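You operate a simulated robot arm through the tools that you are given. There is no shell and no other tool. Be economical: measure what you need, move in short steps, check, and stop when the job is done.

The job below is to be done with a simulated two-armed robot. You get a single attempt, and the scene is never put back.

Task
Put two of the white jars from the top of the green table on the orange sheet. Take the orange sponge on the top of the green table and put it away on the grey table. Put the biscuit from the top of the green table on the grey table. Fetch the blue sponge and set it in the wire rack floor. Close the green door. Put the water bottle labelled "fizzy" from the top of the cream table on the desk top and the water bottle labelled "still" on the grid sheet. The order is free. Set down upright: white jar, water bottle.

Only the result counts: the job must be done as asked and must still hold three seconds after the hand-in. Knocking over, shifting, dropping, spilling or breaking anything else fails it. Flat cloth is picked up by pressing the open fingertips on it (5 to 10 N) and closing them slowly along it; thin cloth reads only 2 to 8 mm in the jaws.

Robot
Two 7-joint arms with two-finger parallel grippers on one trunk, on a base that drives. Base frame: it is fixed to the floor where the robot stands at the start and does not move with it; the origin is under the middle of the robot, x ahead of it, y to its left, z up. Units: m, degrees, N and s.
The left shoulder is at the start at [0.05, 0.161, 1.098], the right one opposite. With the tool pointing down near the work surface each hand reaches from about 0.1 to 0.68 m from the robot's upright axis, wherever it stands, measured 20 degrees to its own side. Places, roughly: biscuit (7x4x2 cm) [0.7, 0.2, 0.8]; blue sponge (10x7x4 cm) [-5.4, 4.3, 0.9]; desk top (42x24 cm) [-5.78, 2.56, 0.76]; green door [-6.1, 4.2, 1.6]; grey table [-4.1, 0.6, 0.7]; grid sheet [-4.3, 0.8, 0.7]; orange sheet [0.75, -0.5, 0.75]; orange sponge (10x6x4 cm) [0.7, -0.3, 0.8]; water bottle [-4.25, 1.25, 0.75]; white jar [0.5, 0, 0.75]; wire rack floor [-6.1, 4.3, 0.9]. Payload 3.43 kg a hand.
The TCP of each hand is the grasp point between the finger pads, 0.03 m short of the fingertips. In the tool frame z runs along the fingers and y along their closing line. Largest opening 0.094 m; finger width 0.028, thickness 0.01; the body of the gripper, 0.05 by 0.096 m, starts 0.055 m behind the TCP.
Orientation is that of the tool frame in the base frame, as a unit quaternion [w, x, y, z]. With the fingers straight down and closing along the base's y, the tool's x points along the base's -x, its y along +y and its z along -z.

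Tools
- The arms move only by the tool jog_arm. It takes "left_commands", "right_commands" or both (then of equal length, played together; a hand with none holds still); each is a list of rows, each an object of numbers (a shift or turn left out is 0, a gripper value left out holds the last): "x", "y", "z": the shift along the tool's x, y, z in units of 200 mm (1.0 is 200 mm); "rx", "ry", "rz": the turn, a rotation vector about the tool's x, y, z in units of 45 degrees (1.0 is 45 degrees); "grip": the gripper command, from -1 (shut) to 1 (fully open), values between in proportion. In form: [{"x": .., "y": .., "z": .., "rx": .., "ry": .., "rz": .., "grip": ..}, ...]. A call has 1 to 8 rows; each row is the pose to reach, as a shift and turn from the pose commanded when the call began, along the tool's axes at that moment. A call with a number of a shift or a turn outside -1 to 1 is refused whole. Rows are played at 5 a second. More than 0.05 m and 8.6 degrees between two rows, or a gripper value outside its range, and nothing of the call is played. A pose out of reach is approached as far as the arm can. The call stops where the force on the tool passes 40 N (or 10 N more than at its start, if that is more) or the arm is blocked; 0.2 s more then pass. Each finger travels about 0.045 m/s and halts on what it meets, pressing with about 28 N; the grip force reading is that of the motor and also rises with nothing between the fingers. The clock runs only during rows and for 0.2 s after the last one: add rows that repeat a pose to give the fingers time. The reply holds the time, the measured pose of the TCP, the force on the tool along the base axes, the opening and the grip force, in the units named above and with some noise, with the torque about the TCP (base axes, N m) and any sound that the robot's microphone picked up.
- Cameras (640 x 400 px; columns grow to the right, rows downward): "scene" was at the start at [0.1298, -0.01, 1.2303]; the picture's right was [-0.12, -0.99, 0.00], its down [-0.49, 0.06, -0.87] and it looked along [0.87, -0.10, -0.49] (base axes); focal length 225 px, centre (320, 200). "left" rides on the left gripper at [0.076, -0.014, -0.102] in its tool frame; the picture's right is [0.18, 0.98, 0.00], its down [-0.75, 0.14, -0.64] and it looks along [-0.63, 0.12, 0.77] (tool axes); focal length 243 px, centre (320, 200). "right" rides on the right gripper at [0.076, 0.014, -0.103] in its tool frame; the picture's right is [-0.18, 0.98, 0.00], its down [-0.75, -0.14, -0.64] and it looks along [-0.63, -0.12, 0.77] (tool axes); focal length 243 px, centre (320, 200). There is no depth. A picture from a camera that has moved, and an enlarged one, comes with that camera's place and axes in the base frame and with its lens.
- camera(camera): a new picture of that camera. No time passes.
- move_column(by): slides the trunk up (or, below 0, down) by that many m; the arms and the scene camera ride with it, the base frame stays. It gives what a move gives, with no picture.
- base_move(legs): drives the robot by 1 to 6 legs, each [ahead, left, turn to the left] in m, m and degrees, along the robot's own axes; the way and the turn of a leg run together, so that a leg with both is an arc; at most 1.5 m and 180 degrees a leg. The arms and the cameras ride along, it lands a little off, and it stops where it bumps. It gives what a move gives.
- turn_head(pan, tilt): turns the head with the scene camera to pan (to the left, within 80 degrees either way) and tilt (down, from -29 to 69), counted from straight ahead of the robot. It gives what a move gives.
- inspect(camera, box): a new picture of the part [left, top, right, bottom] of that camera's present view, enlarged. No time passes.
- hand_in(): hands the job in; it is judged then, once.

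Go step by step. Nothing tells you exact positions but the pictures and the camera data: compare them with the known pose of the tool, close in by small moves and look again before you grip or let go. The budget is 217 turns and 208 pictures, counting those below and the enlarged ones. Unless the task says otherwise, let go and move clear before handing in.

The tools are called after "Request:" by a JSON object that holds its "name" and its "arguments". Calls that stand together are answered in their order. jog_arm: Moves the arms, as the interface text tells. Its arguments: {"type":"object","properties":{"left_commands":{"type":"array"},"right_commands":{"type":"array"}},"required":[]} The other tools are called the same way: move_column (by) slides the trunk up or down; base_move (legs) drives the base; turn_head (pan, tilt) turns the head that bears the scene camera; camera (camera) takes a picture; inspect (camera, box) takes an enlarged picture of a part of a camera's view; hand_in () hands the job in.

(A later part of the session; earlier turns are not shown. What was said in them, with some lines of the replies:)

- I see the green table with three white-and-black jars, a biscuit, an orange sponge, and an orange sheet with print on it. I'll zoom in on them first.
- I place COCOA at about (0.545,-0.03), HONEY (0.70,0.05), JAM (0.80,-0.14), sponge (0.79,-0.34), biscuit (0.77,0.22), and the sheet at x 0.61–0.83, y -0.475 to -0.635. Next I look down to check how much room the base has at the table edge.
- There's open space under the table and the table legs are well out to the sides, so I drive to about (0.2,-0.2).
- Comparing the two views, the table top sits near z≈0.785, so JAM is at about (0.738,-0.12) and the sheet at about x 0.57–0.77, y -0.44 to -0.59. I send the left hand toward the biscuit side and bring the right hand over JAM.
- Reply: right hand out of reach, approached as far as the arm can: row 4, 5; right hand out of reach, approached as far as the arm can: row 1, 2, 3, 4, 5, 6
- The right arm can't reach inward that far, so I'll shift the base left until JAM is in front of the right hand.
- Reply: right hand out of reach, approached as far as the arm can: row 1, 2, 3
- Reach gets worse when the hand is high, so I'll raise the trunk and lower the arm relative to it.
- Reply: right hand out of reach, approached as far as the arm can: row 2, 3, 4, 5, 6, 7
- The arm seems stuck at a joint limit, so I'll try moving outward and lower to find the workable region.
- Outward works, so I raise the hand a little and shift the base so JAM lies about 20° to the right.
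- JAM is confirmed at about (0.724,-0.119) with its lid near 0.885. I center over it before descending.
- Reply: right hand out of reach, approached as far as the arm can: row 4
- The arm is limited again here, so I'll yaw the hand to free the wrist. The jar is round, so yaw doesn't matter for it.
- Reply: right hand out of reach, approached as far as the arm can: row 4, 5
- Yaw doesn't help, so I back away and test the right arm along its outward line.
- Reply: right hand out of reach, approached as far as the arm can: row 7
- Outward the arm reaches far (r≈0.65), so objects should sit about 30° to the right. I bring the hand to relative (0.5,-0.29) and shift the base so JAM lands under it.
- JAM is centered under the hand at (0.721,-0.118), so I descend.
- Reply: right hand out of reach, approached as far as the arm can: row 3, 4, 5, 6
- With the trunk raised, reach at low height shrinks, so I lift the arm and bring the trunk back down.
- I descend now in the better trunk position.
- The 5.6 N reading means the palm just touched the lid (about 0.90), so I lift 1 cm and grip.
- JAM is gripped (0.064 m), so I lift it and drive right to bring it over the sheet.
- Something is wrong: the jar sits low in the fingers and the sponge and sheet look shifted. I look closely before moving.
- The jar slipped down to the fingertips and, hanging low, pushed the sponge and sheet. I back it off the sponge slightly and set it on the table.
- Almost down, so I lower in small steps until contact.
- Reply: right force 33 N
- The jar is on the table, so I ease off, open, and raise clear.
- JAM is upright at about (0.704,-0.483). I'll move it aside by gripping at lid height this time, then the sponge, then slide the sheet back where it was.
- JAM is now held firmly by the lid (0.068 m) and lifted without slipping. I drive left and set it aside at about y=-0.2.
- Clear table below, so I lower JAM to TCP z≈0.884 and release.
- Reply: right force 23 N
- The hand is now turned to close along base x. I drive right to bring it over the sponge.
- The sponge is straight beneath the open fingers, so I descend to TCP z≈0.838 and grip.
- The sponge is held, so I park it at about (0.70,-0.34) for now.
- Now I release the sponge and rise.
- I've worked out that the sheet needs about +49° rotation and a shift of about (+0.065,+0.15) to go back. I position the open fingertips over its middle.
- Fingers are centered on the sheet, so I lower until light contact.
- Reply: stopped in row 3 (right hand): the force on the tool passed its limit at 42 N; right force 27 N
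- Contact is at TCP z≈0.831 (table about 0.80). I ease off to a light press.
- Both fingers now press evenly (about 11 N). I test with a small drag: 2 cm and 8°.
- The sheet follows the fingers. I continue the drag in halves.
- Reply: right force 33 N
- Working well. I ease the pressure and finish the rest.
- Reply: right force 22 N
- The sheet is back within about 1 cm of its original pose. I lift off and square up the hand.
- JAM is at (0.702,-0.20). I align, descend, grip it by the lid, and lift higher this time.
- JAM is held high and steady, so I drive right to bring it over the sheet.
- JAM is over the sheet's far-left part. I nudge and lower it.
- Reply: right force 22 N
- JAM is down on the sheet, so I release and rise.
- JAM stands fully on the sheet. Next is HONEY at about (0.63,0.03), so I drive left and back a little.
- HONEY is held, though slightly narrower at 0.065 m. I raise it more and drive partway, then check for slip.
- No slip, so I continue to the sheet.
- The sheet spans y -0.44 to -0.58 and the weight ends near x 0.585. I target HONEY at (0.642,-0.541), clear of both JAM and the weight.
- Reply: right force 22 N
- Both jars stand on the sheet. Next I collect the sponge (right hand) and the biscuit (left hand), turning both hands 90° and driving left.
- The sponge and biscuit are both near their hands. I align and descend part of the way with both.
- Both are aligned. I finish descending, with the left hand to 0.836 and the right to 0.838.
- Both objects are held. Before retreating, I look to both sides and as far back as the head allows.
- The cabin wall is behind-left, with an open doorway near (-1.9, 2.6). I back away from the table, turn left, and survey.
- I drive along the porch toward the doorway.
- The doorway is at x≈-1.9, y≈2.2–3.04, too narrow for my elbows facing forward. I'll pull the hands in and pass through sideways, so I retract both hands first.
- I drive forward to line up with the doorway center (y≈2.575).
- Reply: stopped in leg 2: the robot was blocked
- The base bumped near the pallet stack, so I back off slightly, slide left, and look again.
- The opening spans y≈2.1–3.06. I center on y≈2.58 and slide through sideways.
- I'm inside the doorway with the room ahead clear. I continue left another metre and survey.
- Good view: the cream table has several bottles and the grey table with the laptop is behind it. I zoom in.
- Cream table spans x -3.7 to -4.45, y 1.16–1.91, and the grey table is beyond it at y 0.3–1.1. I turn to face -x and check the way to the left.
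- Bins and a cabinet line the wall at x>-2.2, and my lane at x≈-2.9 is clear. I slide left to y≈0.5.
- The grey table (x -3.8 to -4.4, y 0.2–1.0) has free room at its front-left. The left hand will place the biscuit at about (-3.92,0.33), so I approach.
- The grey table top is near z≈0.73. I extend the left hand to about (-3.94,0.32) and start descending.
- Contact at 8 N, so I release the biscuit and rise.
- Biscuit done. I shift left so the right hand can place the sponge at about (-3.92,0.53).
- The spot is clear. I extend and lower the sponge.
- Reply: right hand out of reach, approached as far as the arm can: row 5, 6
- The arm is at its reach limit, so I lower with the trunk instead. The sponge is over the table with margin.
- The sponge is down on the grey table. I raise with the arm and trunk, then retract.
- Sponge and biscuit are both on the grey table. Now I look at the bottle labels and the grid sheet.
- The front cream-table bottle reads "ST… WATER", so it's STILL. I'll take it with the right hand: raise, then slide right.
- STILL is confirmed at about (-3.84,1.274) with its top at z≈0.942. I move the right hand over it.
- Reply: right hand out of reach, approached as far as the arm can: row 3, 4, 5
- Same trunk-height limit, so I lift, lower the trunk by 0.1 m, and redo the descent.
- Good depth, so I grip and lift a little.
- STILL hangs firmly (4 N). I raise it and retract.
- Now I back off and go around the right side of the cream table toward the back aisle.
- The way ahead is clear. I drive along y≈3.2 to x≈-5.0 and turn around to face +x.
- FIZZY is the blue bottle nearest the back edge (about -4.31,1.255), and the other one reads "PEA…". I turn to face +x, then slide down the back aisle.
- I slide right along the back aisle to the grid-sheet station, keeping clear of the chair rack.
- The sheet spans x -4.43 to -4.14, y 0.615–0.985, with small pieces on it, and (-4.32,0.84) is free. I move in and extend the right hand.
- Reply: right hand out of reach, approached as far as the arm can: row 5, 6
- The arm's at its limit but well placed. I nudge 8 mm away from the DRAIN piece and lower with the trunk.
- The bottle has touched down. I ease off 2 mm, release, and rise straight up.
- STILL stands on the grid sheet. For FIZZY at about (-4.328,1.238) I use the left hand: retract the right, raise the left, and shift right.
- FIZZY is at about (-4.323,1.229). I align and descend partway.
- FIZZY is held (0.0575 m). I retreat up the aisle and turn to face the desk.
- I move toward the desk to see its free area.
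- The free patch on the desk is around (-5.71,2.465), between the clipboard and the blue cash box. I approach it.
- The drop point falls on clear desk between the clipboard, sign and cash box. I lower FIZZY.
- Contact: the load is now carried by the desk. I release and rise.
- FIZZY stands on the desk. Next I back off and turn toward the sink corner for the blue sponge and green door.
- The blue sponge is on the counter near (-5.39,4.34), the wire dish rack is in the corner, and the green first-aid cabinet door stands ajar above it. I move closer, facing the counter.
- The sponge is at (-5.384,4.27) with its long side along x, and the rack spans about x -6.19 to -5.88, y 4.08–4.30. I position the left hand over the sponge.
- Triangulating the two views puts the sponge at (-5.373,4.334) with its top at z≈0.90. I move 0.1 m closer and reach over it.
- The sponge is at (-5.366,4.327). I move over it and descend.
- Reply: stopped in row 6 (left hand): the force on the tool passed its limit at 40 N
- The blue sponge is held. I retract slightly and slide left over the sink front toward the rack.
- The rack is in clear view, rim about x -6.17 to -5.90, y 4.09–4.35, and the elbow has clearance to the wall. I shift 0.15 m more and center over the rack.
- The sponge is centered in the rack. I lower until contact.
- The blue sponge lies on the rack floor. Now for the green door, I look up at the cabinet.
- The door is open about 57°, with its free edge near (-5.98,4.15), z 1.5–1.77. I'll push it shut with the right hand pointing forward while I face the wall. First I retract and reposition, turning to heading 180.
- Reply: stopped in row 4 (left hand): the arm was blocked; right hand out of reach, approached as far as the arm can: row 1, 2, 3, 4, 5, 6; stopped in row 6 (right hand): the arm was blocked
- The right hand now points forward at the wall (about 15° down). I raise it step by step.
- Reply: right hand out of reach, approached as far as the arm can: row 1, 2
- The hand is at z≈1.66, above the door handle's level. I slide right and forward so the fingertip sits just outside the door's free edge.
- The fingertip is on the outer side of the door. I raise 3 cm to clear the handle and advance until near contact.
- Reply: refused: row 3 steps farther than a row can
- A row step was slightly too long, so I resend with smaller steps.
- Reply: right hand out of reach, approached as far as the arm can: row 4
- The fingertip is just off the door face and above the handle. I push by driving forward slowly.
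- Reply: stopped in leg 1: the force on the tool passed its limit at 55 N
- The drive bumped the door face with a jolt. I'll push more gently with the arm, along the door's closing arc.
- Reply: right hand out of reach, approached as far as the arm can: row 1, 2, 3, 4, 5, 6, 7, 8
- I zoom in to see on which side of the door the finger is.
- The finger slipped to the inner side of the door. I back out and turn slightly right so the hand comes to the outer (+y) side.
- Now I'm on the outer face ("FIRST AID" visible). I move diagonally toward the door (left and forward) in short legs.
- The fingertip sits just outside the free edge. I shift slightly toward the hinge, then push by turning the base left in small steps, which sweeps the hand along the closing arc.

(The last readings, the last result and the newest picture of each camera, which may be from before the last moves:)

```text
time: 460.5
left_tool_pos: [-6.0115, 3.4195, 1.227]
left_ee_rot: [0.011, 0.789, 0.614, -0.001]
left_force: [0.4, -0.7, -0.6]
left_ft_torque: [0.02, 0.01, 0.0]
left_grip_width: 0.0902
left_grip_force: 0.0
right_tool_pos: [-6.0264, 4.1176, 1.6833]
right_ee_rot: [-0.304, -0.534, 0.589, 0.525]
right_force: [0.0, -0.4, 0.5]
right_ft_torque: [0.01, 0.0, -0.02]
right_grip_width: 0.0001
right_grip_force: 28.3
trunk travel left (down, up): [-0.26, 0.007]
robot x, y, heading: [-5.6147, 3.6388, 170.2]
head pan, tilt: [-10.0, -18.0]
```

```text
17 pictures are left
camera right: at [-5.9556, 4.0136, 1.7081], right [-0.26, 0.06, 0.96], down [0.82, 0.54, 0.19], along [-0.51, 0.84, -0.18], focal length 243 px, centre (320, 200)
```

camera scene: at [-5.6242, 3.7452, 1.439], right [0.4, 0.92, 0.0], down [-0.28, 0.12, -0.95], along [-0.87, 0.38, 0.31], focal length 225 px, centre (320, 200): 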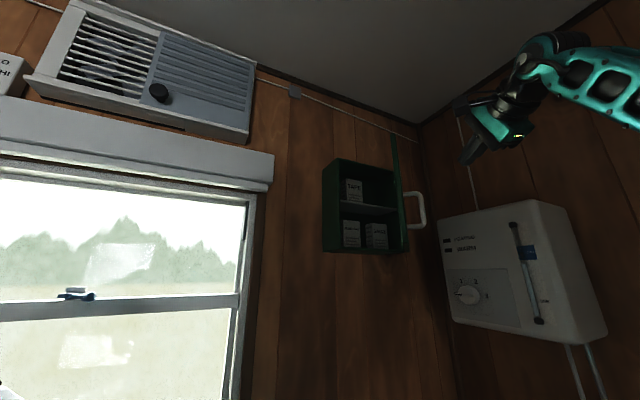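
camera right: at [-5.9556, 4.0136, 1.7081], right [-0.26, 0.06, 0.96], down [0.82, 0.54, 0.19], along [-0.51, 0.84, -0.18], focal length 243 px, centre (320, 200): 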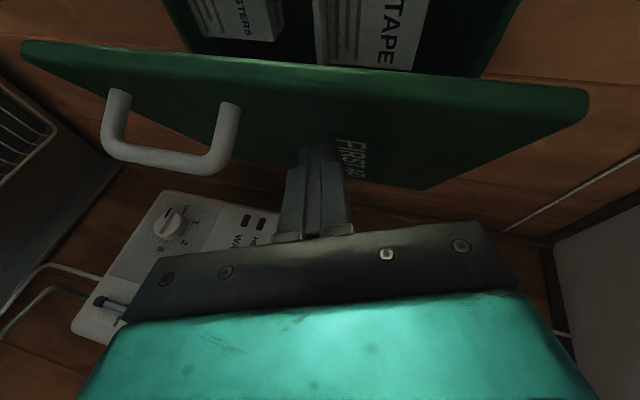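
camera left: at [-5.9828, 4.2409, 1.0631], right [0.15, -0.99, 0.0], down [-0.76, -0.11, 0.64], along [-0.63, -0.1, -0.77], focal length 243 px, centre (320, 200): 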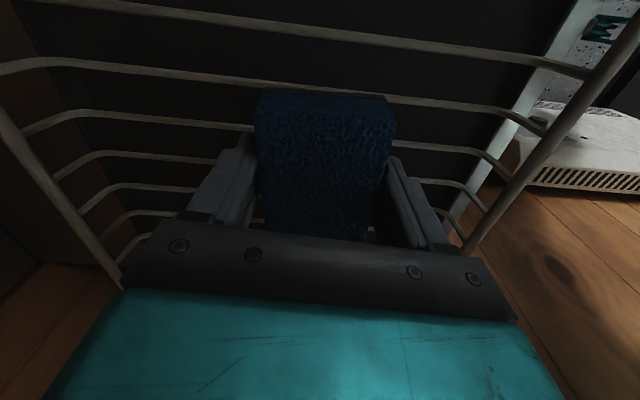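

The finger is squarely on the door's outer face. I keep turning left.

Request:
{"name": "base_move", "arguments": {"legs": [[0, 0, 4]]}}

Request:
{"name": "base_move", "arguments": {"legs": [[0, 0, 3.5]]}}

Request:
{"name": "camera", "arguments": {"camera": "right"}}

Request:
{"name": "camera", "arguments": {"camera": "scene"}}

```text
time: 461.4
left_tool_pos: [-5.9966, 3.3927, 1.2273]
left_ee_rot: [0.011, 0.768, 0.64, 0.001]
left_force: [-0.9, 0.6, -0.3]
left_ft_torque: [-0.03, 0.01, 0.0]
left_grip_width: 0.0904
left_grip_force: 0.1
right_tool_pos: [-6.0602, 4.0877, 1.684]
right_ee_rot: [-0.322, -0.554, 0.57, 0.515]
right_force: [0.5, -0.7, -0.4]
right_ft_torque: [0.01, 0.02, 0.0]
right_grip_width: 0.0003
right_grip_force: 28.3
trunk travel left (down, up): [-0.26, 0.007]
robot x, y, heading: [-5.6226, 3.6391, 174.7]
head pan, tilt: [-10.0, -18.0]
```

```text
time: 462.2
left_tool_pos: [-5.981, 3.3701, 1.2287]
left_ee_rot: [0.011, 0.747, 0.665, 0.001]
left_force: [0.3, -0.9, 0.3]
left_ft_torque: [0.02, 0.02, 0.0]
left_grip_width: 0.0901
left_grip_force: 0.0
right_tool_pos: [-6.0854, 4.0605, 1.6838]
right_ee_rot: [0.337, 0.571, -0.552, -0.505]
right_force: [0.7, -0.5, 0.1]
right_ft_torque: [-0.04, -0.04, -0.04]
right_grip_width: 0.0
right_grip_force: 28.1
trunk travel left (down, up): [-0.26, 0.007]
robot x, y, heading: [-5.6193, 3.6364, 177.8]
head pan, tilt: [-10.0, -18.0]
```

```text
16 pictures are left
camera right: at [-6.0016, 3.967, 1.708], right [-0.26, 0.02, 0.96], down [0.74, 0.64, 0.19], along [-0.62, 0.77, -0.19], focal length 243 px, centre (320, 200)
```

right: 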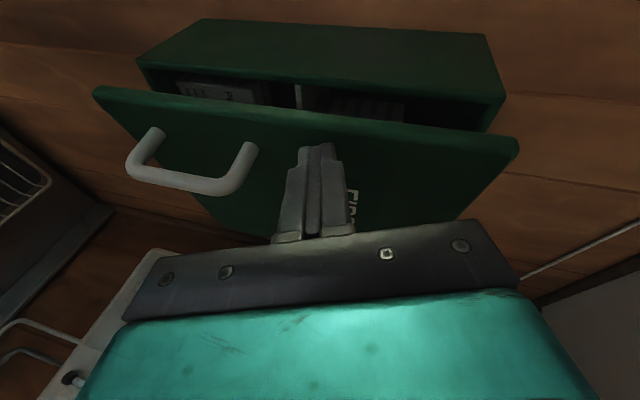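

```text
15 pictures are left
camera scene: at [-5.7357, 3.6551, 1.4391], right [0.21, 0.98, 0.0], down [-0.3, 0.07, -0.95], along [-0.93, 0.2, 0.31], focal length 225 px, centre (320, 200)
```

scene: 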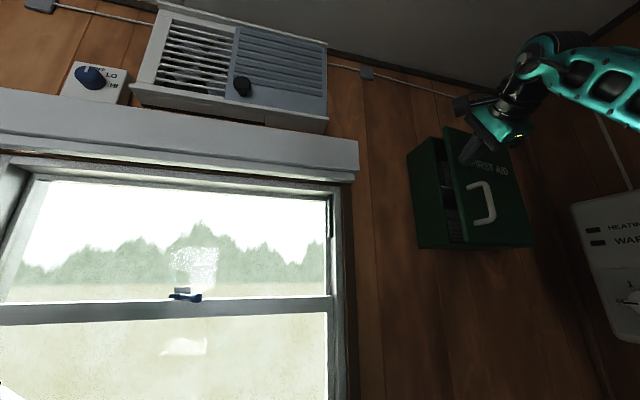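

The door is nearly closed. I push straight forward in small steps to finish.

Request:
{"name": "base_move", "arguments": {"legs": [[0.03, 0.01, 0]]}}

Request:
{"name": "camera", "arguments": {"camera": "right"}}

```text
time: 463.1
left_tool_pos: [-6.0115, 3.3608, 1.2262]
left_ee_rot: [0.012, 0.748, 0.664, 0.001]
left_force: [-0.4, -0.5, -0.3]
left_ft_torque: [0.01, -0.05, 0.01]
left_grip_width: 0.0902
left_grip_force: 0.1
right_tool_pos: [-6.1171, 4.0504, 1.6827]
right_ee_rot: [0.337, 0.571, -0.553, -0.504]
right_force: [-0.3, -0.4, 0.4]
right_ft_torque: [0.02, 0.0, -0.01]
right_grip_width: 0.0
right_grip_force: 28.2
trunk travel left (down, up): [-0.26, 0.007]
robot x, y, heading: [-5.6483, 3.6274, 178.0]
head pan, tilt: [-10.0, -18.0]
```

```text
14 pictures are left
camera right: at [-6.0336, 3.9572, 1.7078], right [-0.26, 0.02, 0.96], down [0.74, 0.64, 0.19], along [-0.62, 0.76, -0.19], focal length 243 px, centre (320, 200)
```

right: 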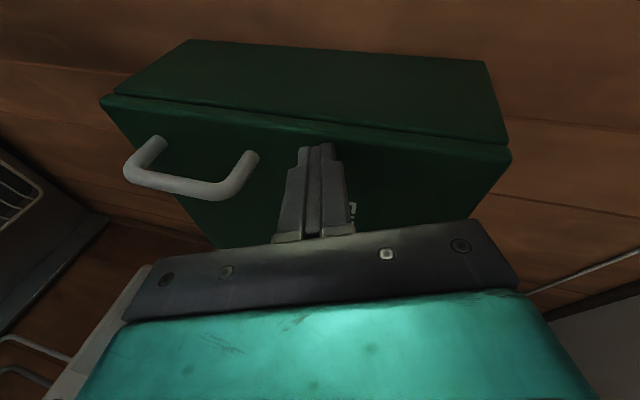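

Practically shut, so one last small push to seat it.

Request:
{"name": "base_move", "arguments": {"legs": [[0.015, 0, 0]]}}

Request:
{"name": "inspect", "arguments": {"camera": "scene", "box": [400, 110, 560, 270]}}

```text
time: 463.9
left_tool_pos: [-6.0201, 3.3599, 1.2299]
left_ee_rot: [0.009, 0.748, 0.664, -0.002]
left_force: [-0.6, -0.7, -0.2]
left_ft_torque: [0.01, 0.0, -0.02]
left_grip_width: 0.0901
left_grip_force: 0.0
right_tool_pos: [-6.1216, 4.0527, 1.6855]
right_ee_rot: [0.338, 0.57, -0.552, -0.506]
right_force: [29.9, -4.4, -13.8]
right_ft_torque: [0.14, -0.47, 0.44]
right_grip_width: 0.0001
right_grip_force: 27.8
trunk travel left (down, up): [-0.26, 0.007]
robot x, y, heading: [-5.6624, 3.629, 178.0]
head pan, tilt: [-10.0, -18.0]
```

```text
2.50 times, centred on (480, 190) of scene
camera zoom: at [-5.7743, 3.6464, 1.4397], right [0.21, 0.98, 0.0], down [-0.31, 0.06, -0.95], along [-0.93, 0.2, 0.31], focal length 562 px, centre (-80, 225)
```

zoom: 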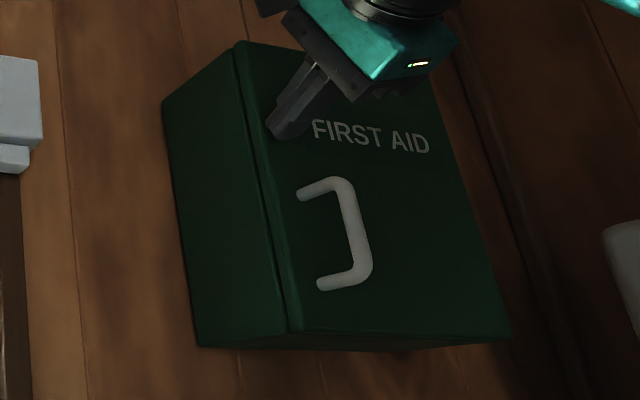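

The door is shut and pressing firmly (30 N). I back straight off and check that it stays closed and that the sink area is undisturbed.

Request:
{"name": "base_move", "arguments": {"legs": [[-0.3, 0.05, 0]]}}

Request:
{"name": "turn_head", "arguments": {"pan": -35, "tilt": 5}}

Request:
{"name": "camera", "arguments": {"camera": "scene"}}

```text
time: 465.9
left_tool_pos: [-5.7282, 3.303, 1.2283]
left_ee_rot: [0.011, 0.748, 0.664, 0.001]
left_force: [0.4, 0.4, 0.5]
left_ft_torque: [0.0, 0.0, 0.01]
left_grip_width: 0.09
left_grip_force: 0.1
right_tool_pos: [-5.8324, 3.9942, 1.6831]
right_ee_rot: [0.337, 0.571, -0.555, -0.503]
right_force: [0.7, 0.0, 0.3]
right_ft_torque: [0.0, 0.0, -0.01]
right_grip_width: 0.0
right_grip_force: 27.8
trunk travel left (down, up): [-0.26, 0.007]
robot x, y, heading: [-5.3649, 3.5718, 177.8]
head pan, tilt: [-10.0, -18.0]
```

```text
time: 466.8
left_tool_pos: [-5.7285, 3.3036, 1.2273]
left_ee_rot: [0.01, 0.748, 0.664, 0.0]
left_force: [0.3, -0.7, 0.3]
left_ft_torque: [-0.01, -0.01, -0.01]
left_grip_width: 0.0902
left_grip_force: 0.1
right_tool_pos: [-5.8327, 3.9937, 1.6822]
right_ee_rot: [0.337, 0.571, -0.553, -0.504]
right_force: [-1.0, 0.3, 0.5]
right_ft_torque: [0.01, 0.02, -0.01]
right_grip_width: 0.0001
right_grip_force: 28.5
trunk travel left (down, up): [-0.26, 0.007]
robot x, y, heading: [-5.3648, 3.5703, 178.1]
head pan, tilt: [-35.0, 5.0]
```

```text
12 pictures are left
camera scene: at [-5.4809, 3.6268, 1.4047], right [0.6, 0.8, 0.0], down [0.07, -0.05, -1.0], along [-0.79, 0.6, -0.09], focal length 225 px, centre (320, 200)
```

scene: 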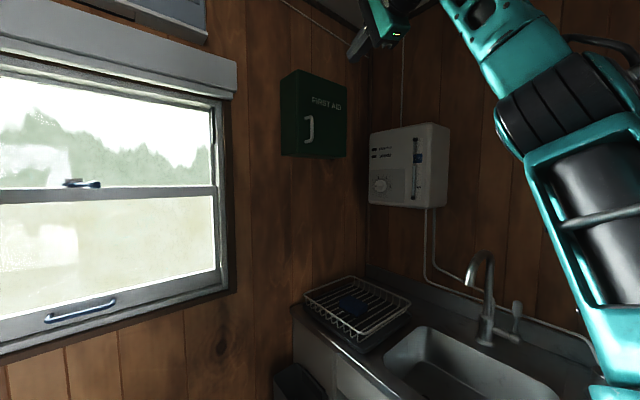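

The cabinet door stays closed, the blue sponge lies in the rack, and both hands are empty and clear, so I hand in.

Request:
{"name": "hand_in", "arguments": {}}

```text
The job is handed in.
```

I've handed the job in with every item placed as asked. The one problem is that I bumped the orange sheet along the way.

- **Jars:** JAM and HONEY stand upright on the orange sheet.
- **Orange sheet:** JAM slipped in the gripper early on and pushed the orange sponge, the sheet and the small weight on it. I dragged the sheet and weight back to within about 1 cm of where they had been. If the check counts any shift at all, this is where it could fail.
- **Grey table:** the orange sponge and the biscuit are on it.
- **Water bottles:** "still" stands on the grid sheet and "fizzy" stands on the desk top, both upright.
- **Blue sponge:** it lies on the wire rack floor.
- **Green door:** it is shut and stayed shut after I backed away.

I also bumped something beside the pallet stack on the porch while driving, and an arm was blocked once near the rack. I saw nothing moved at the rack, but I did not look at the pallet stack closely afterwards.
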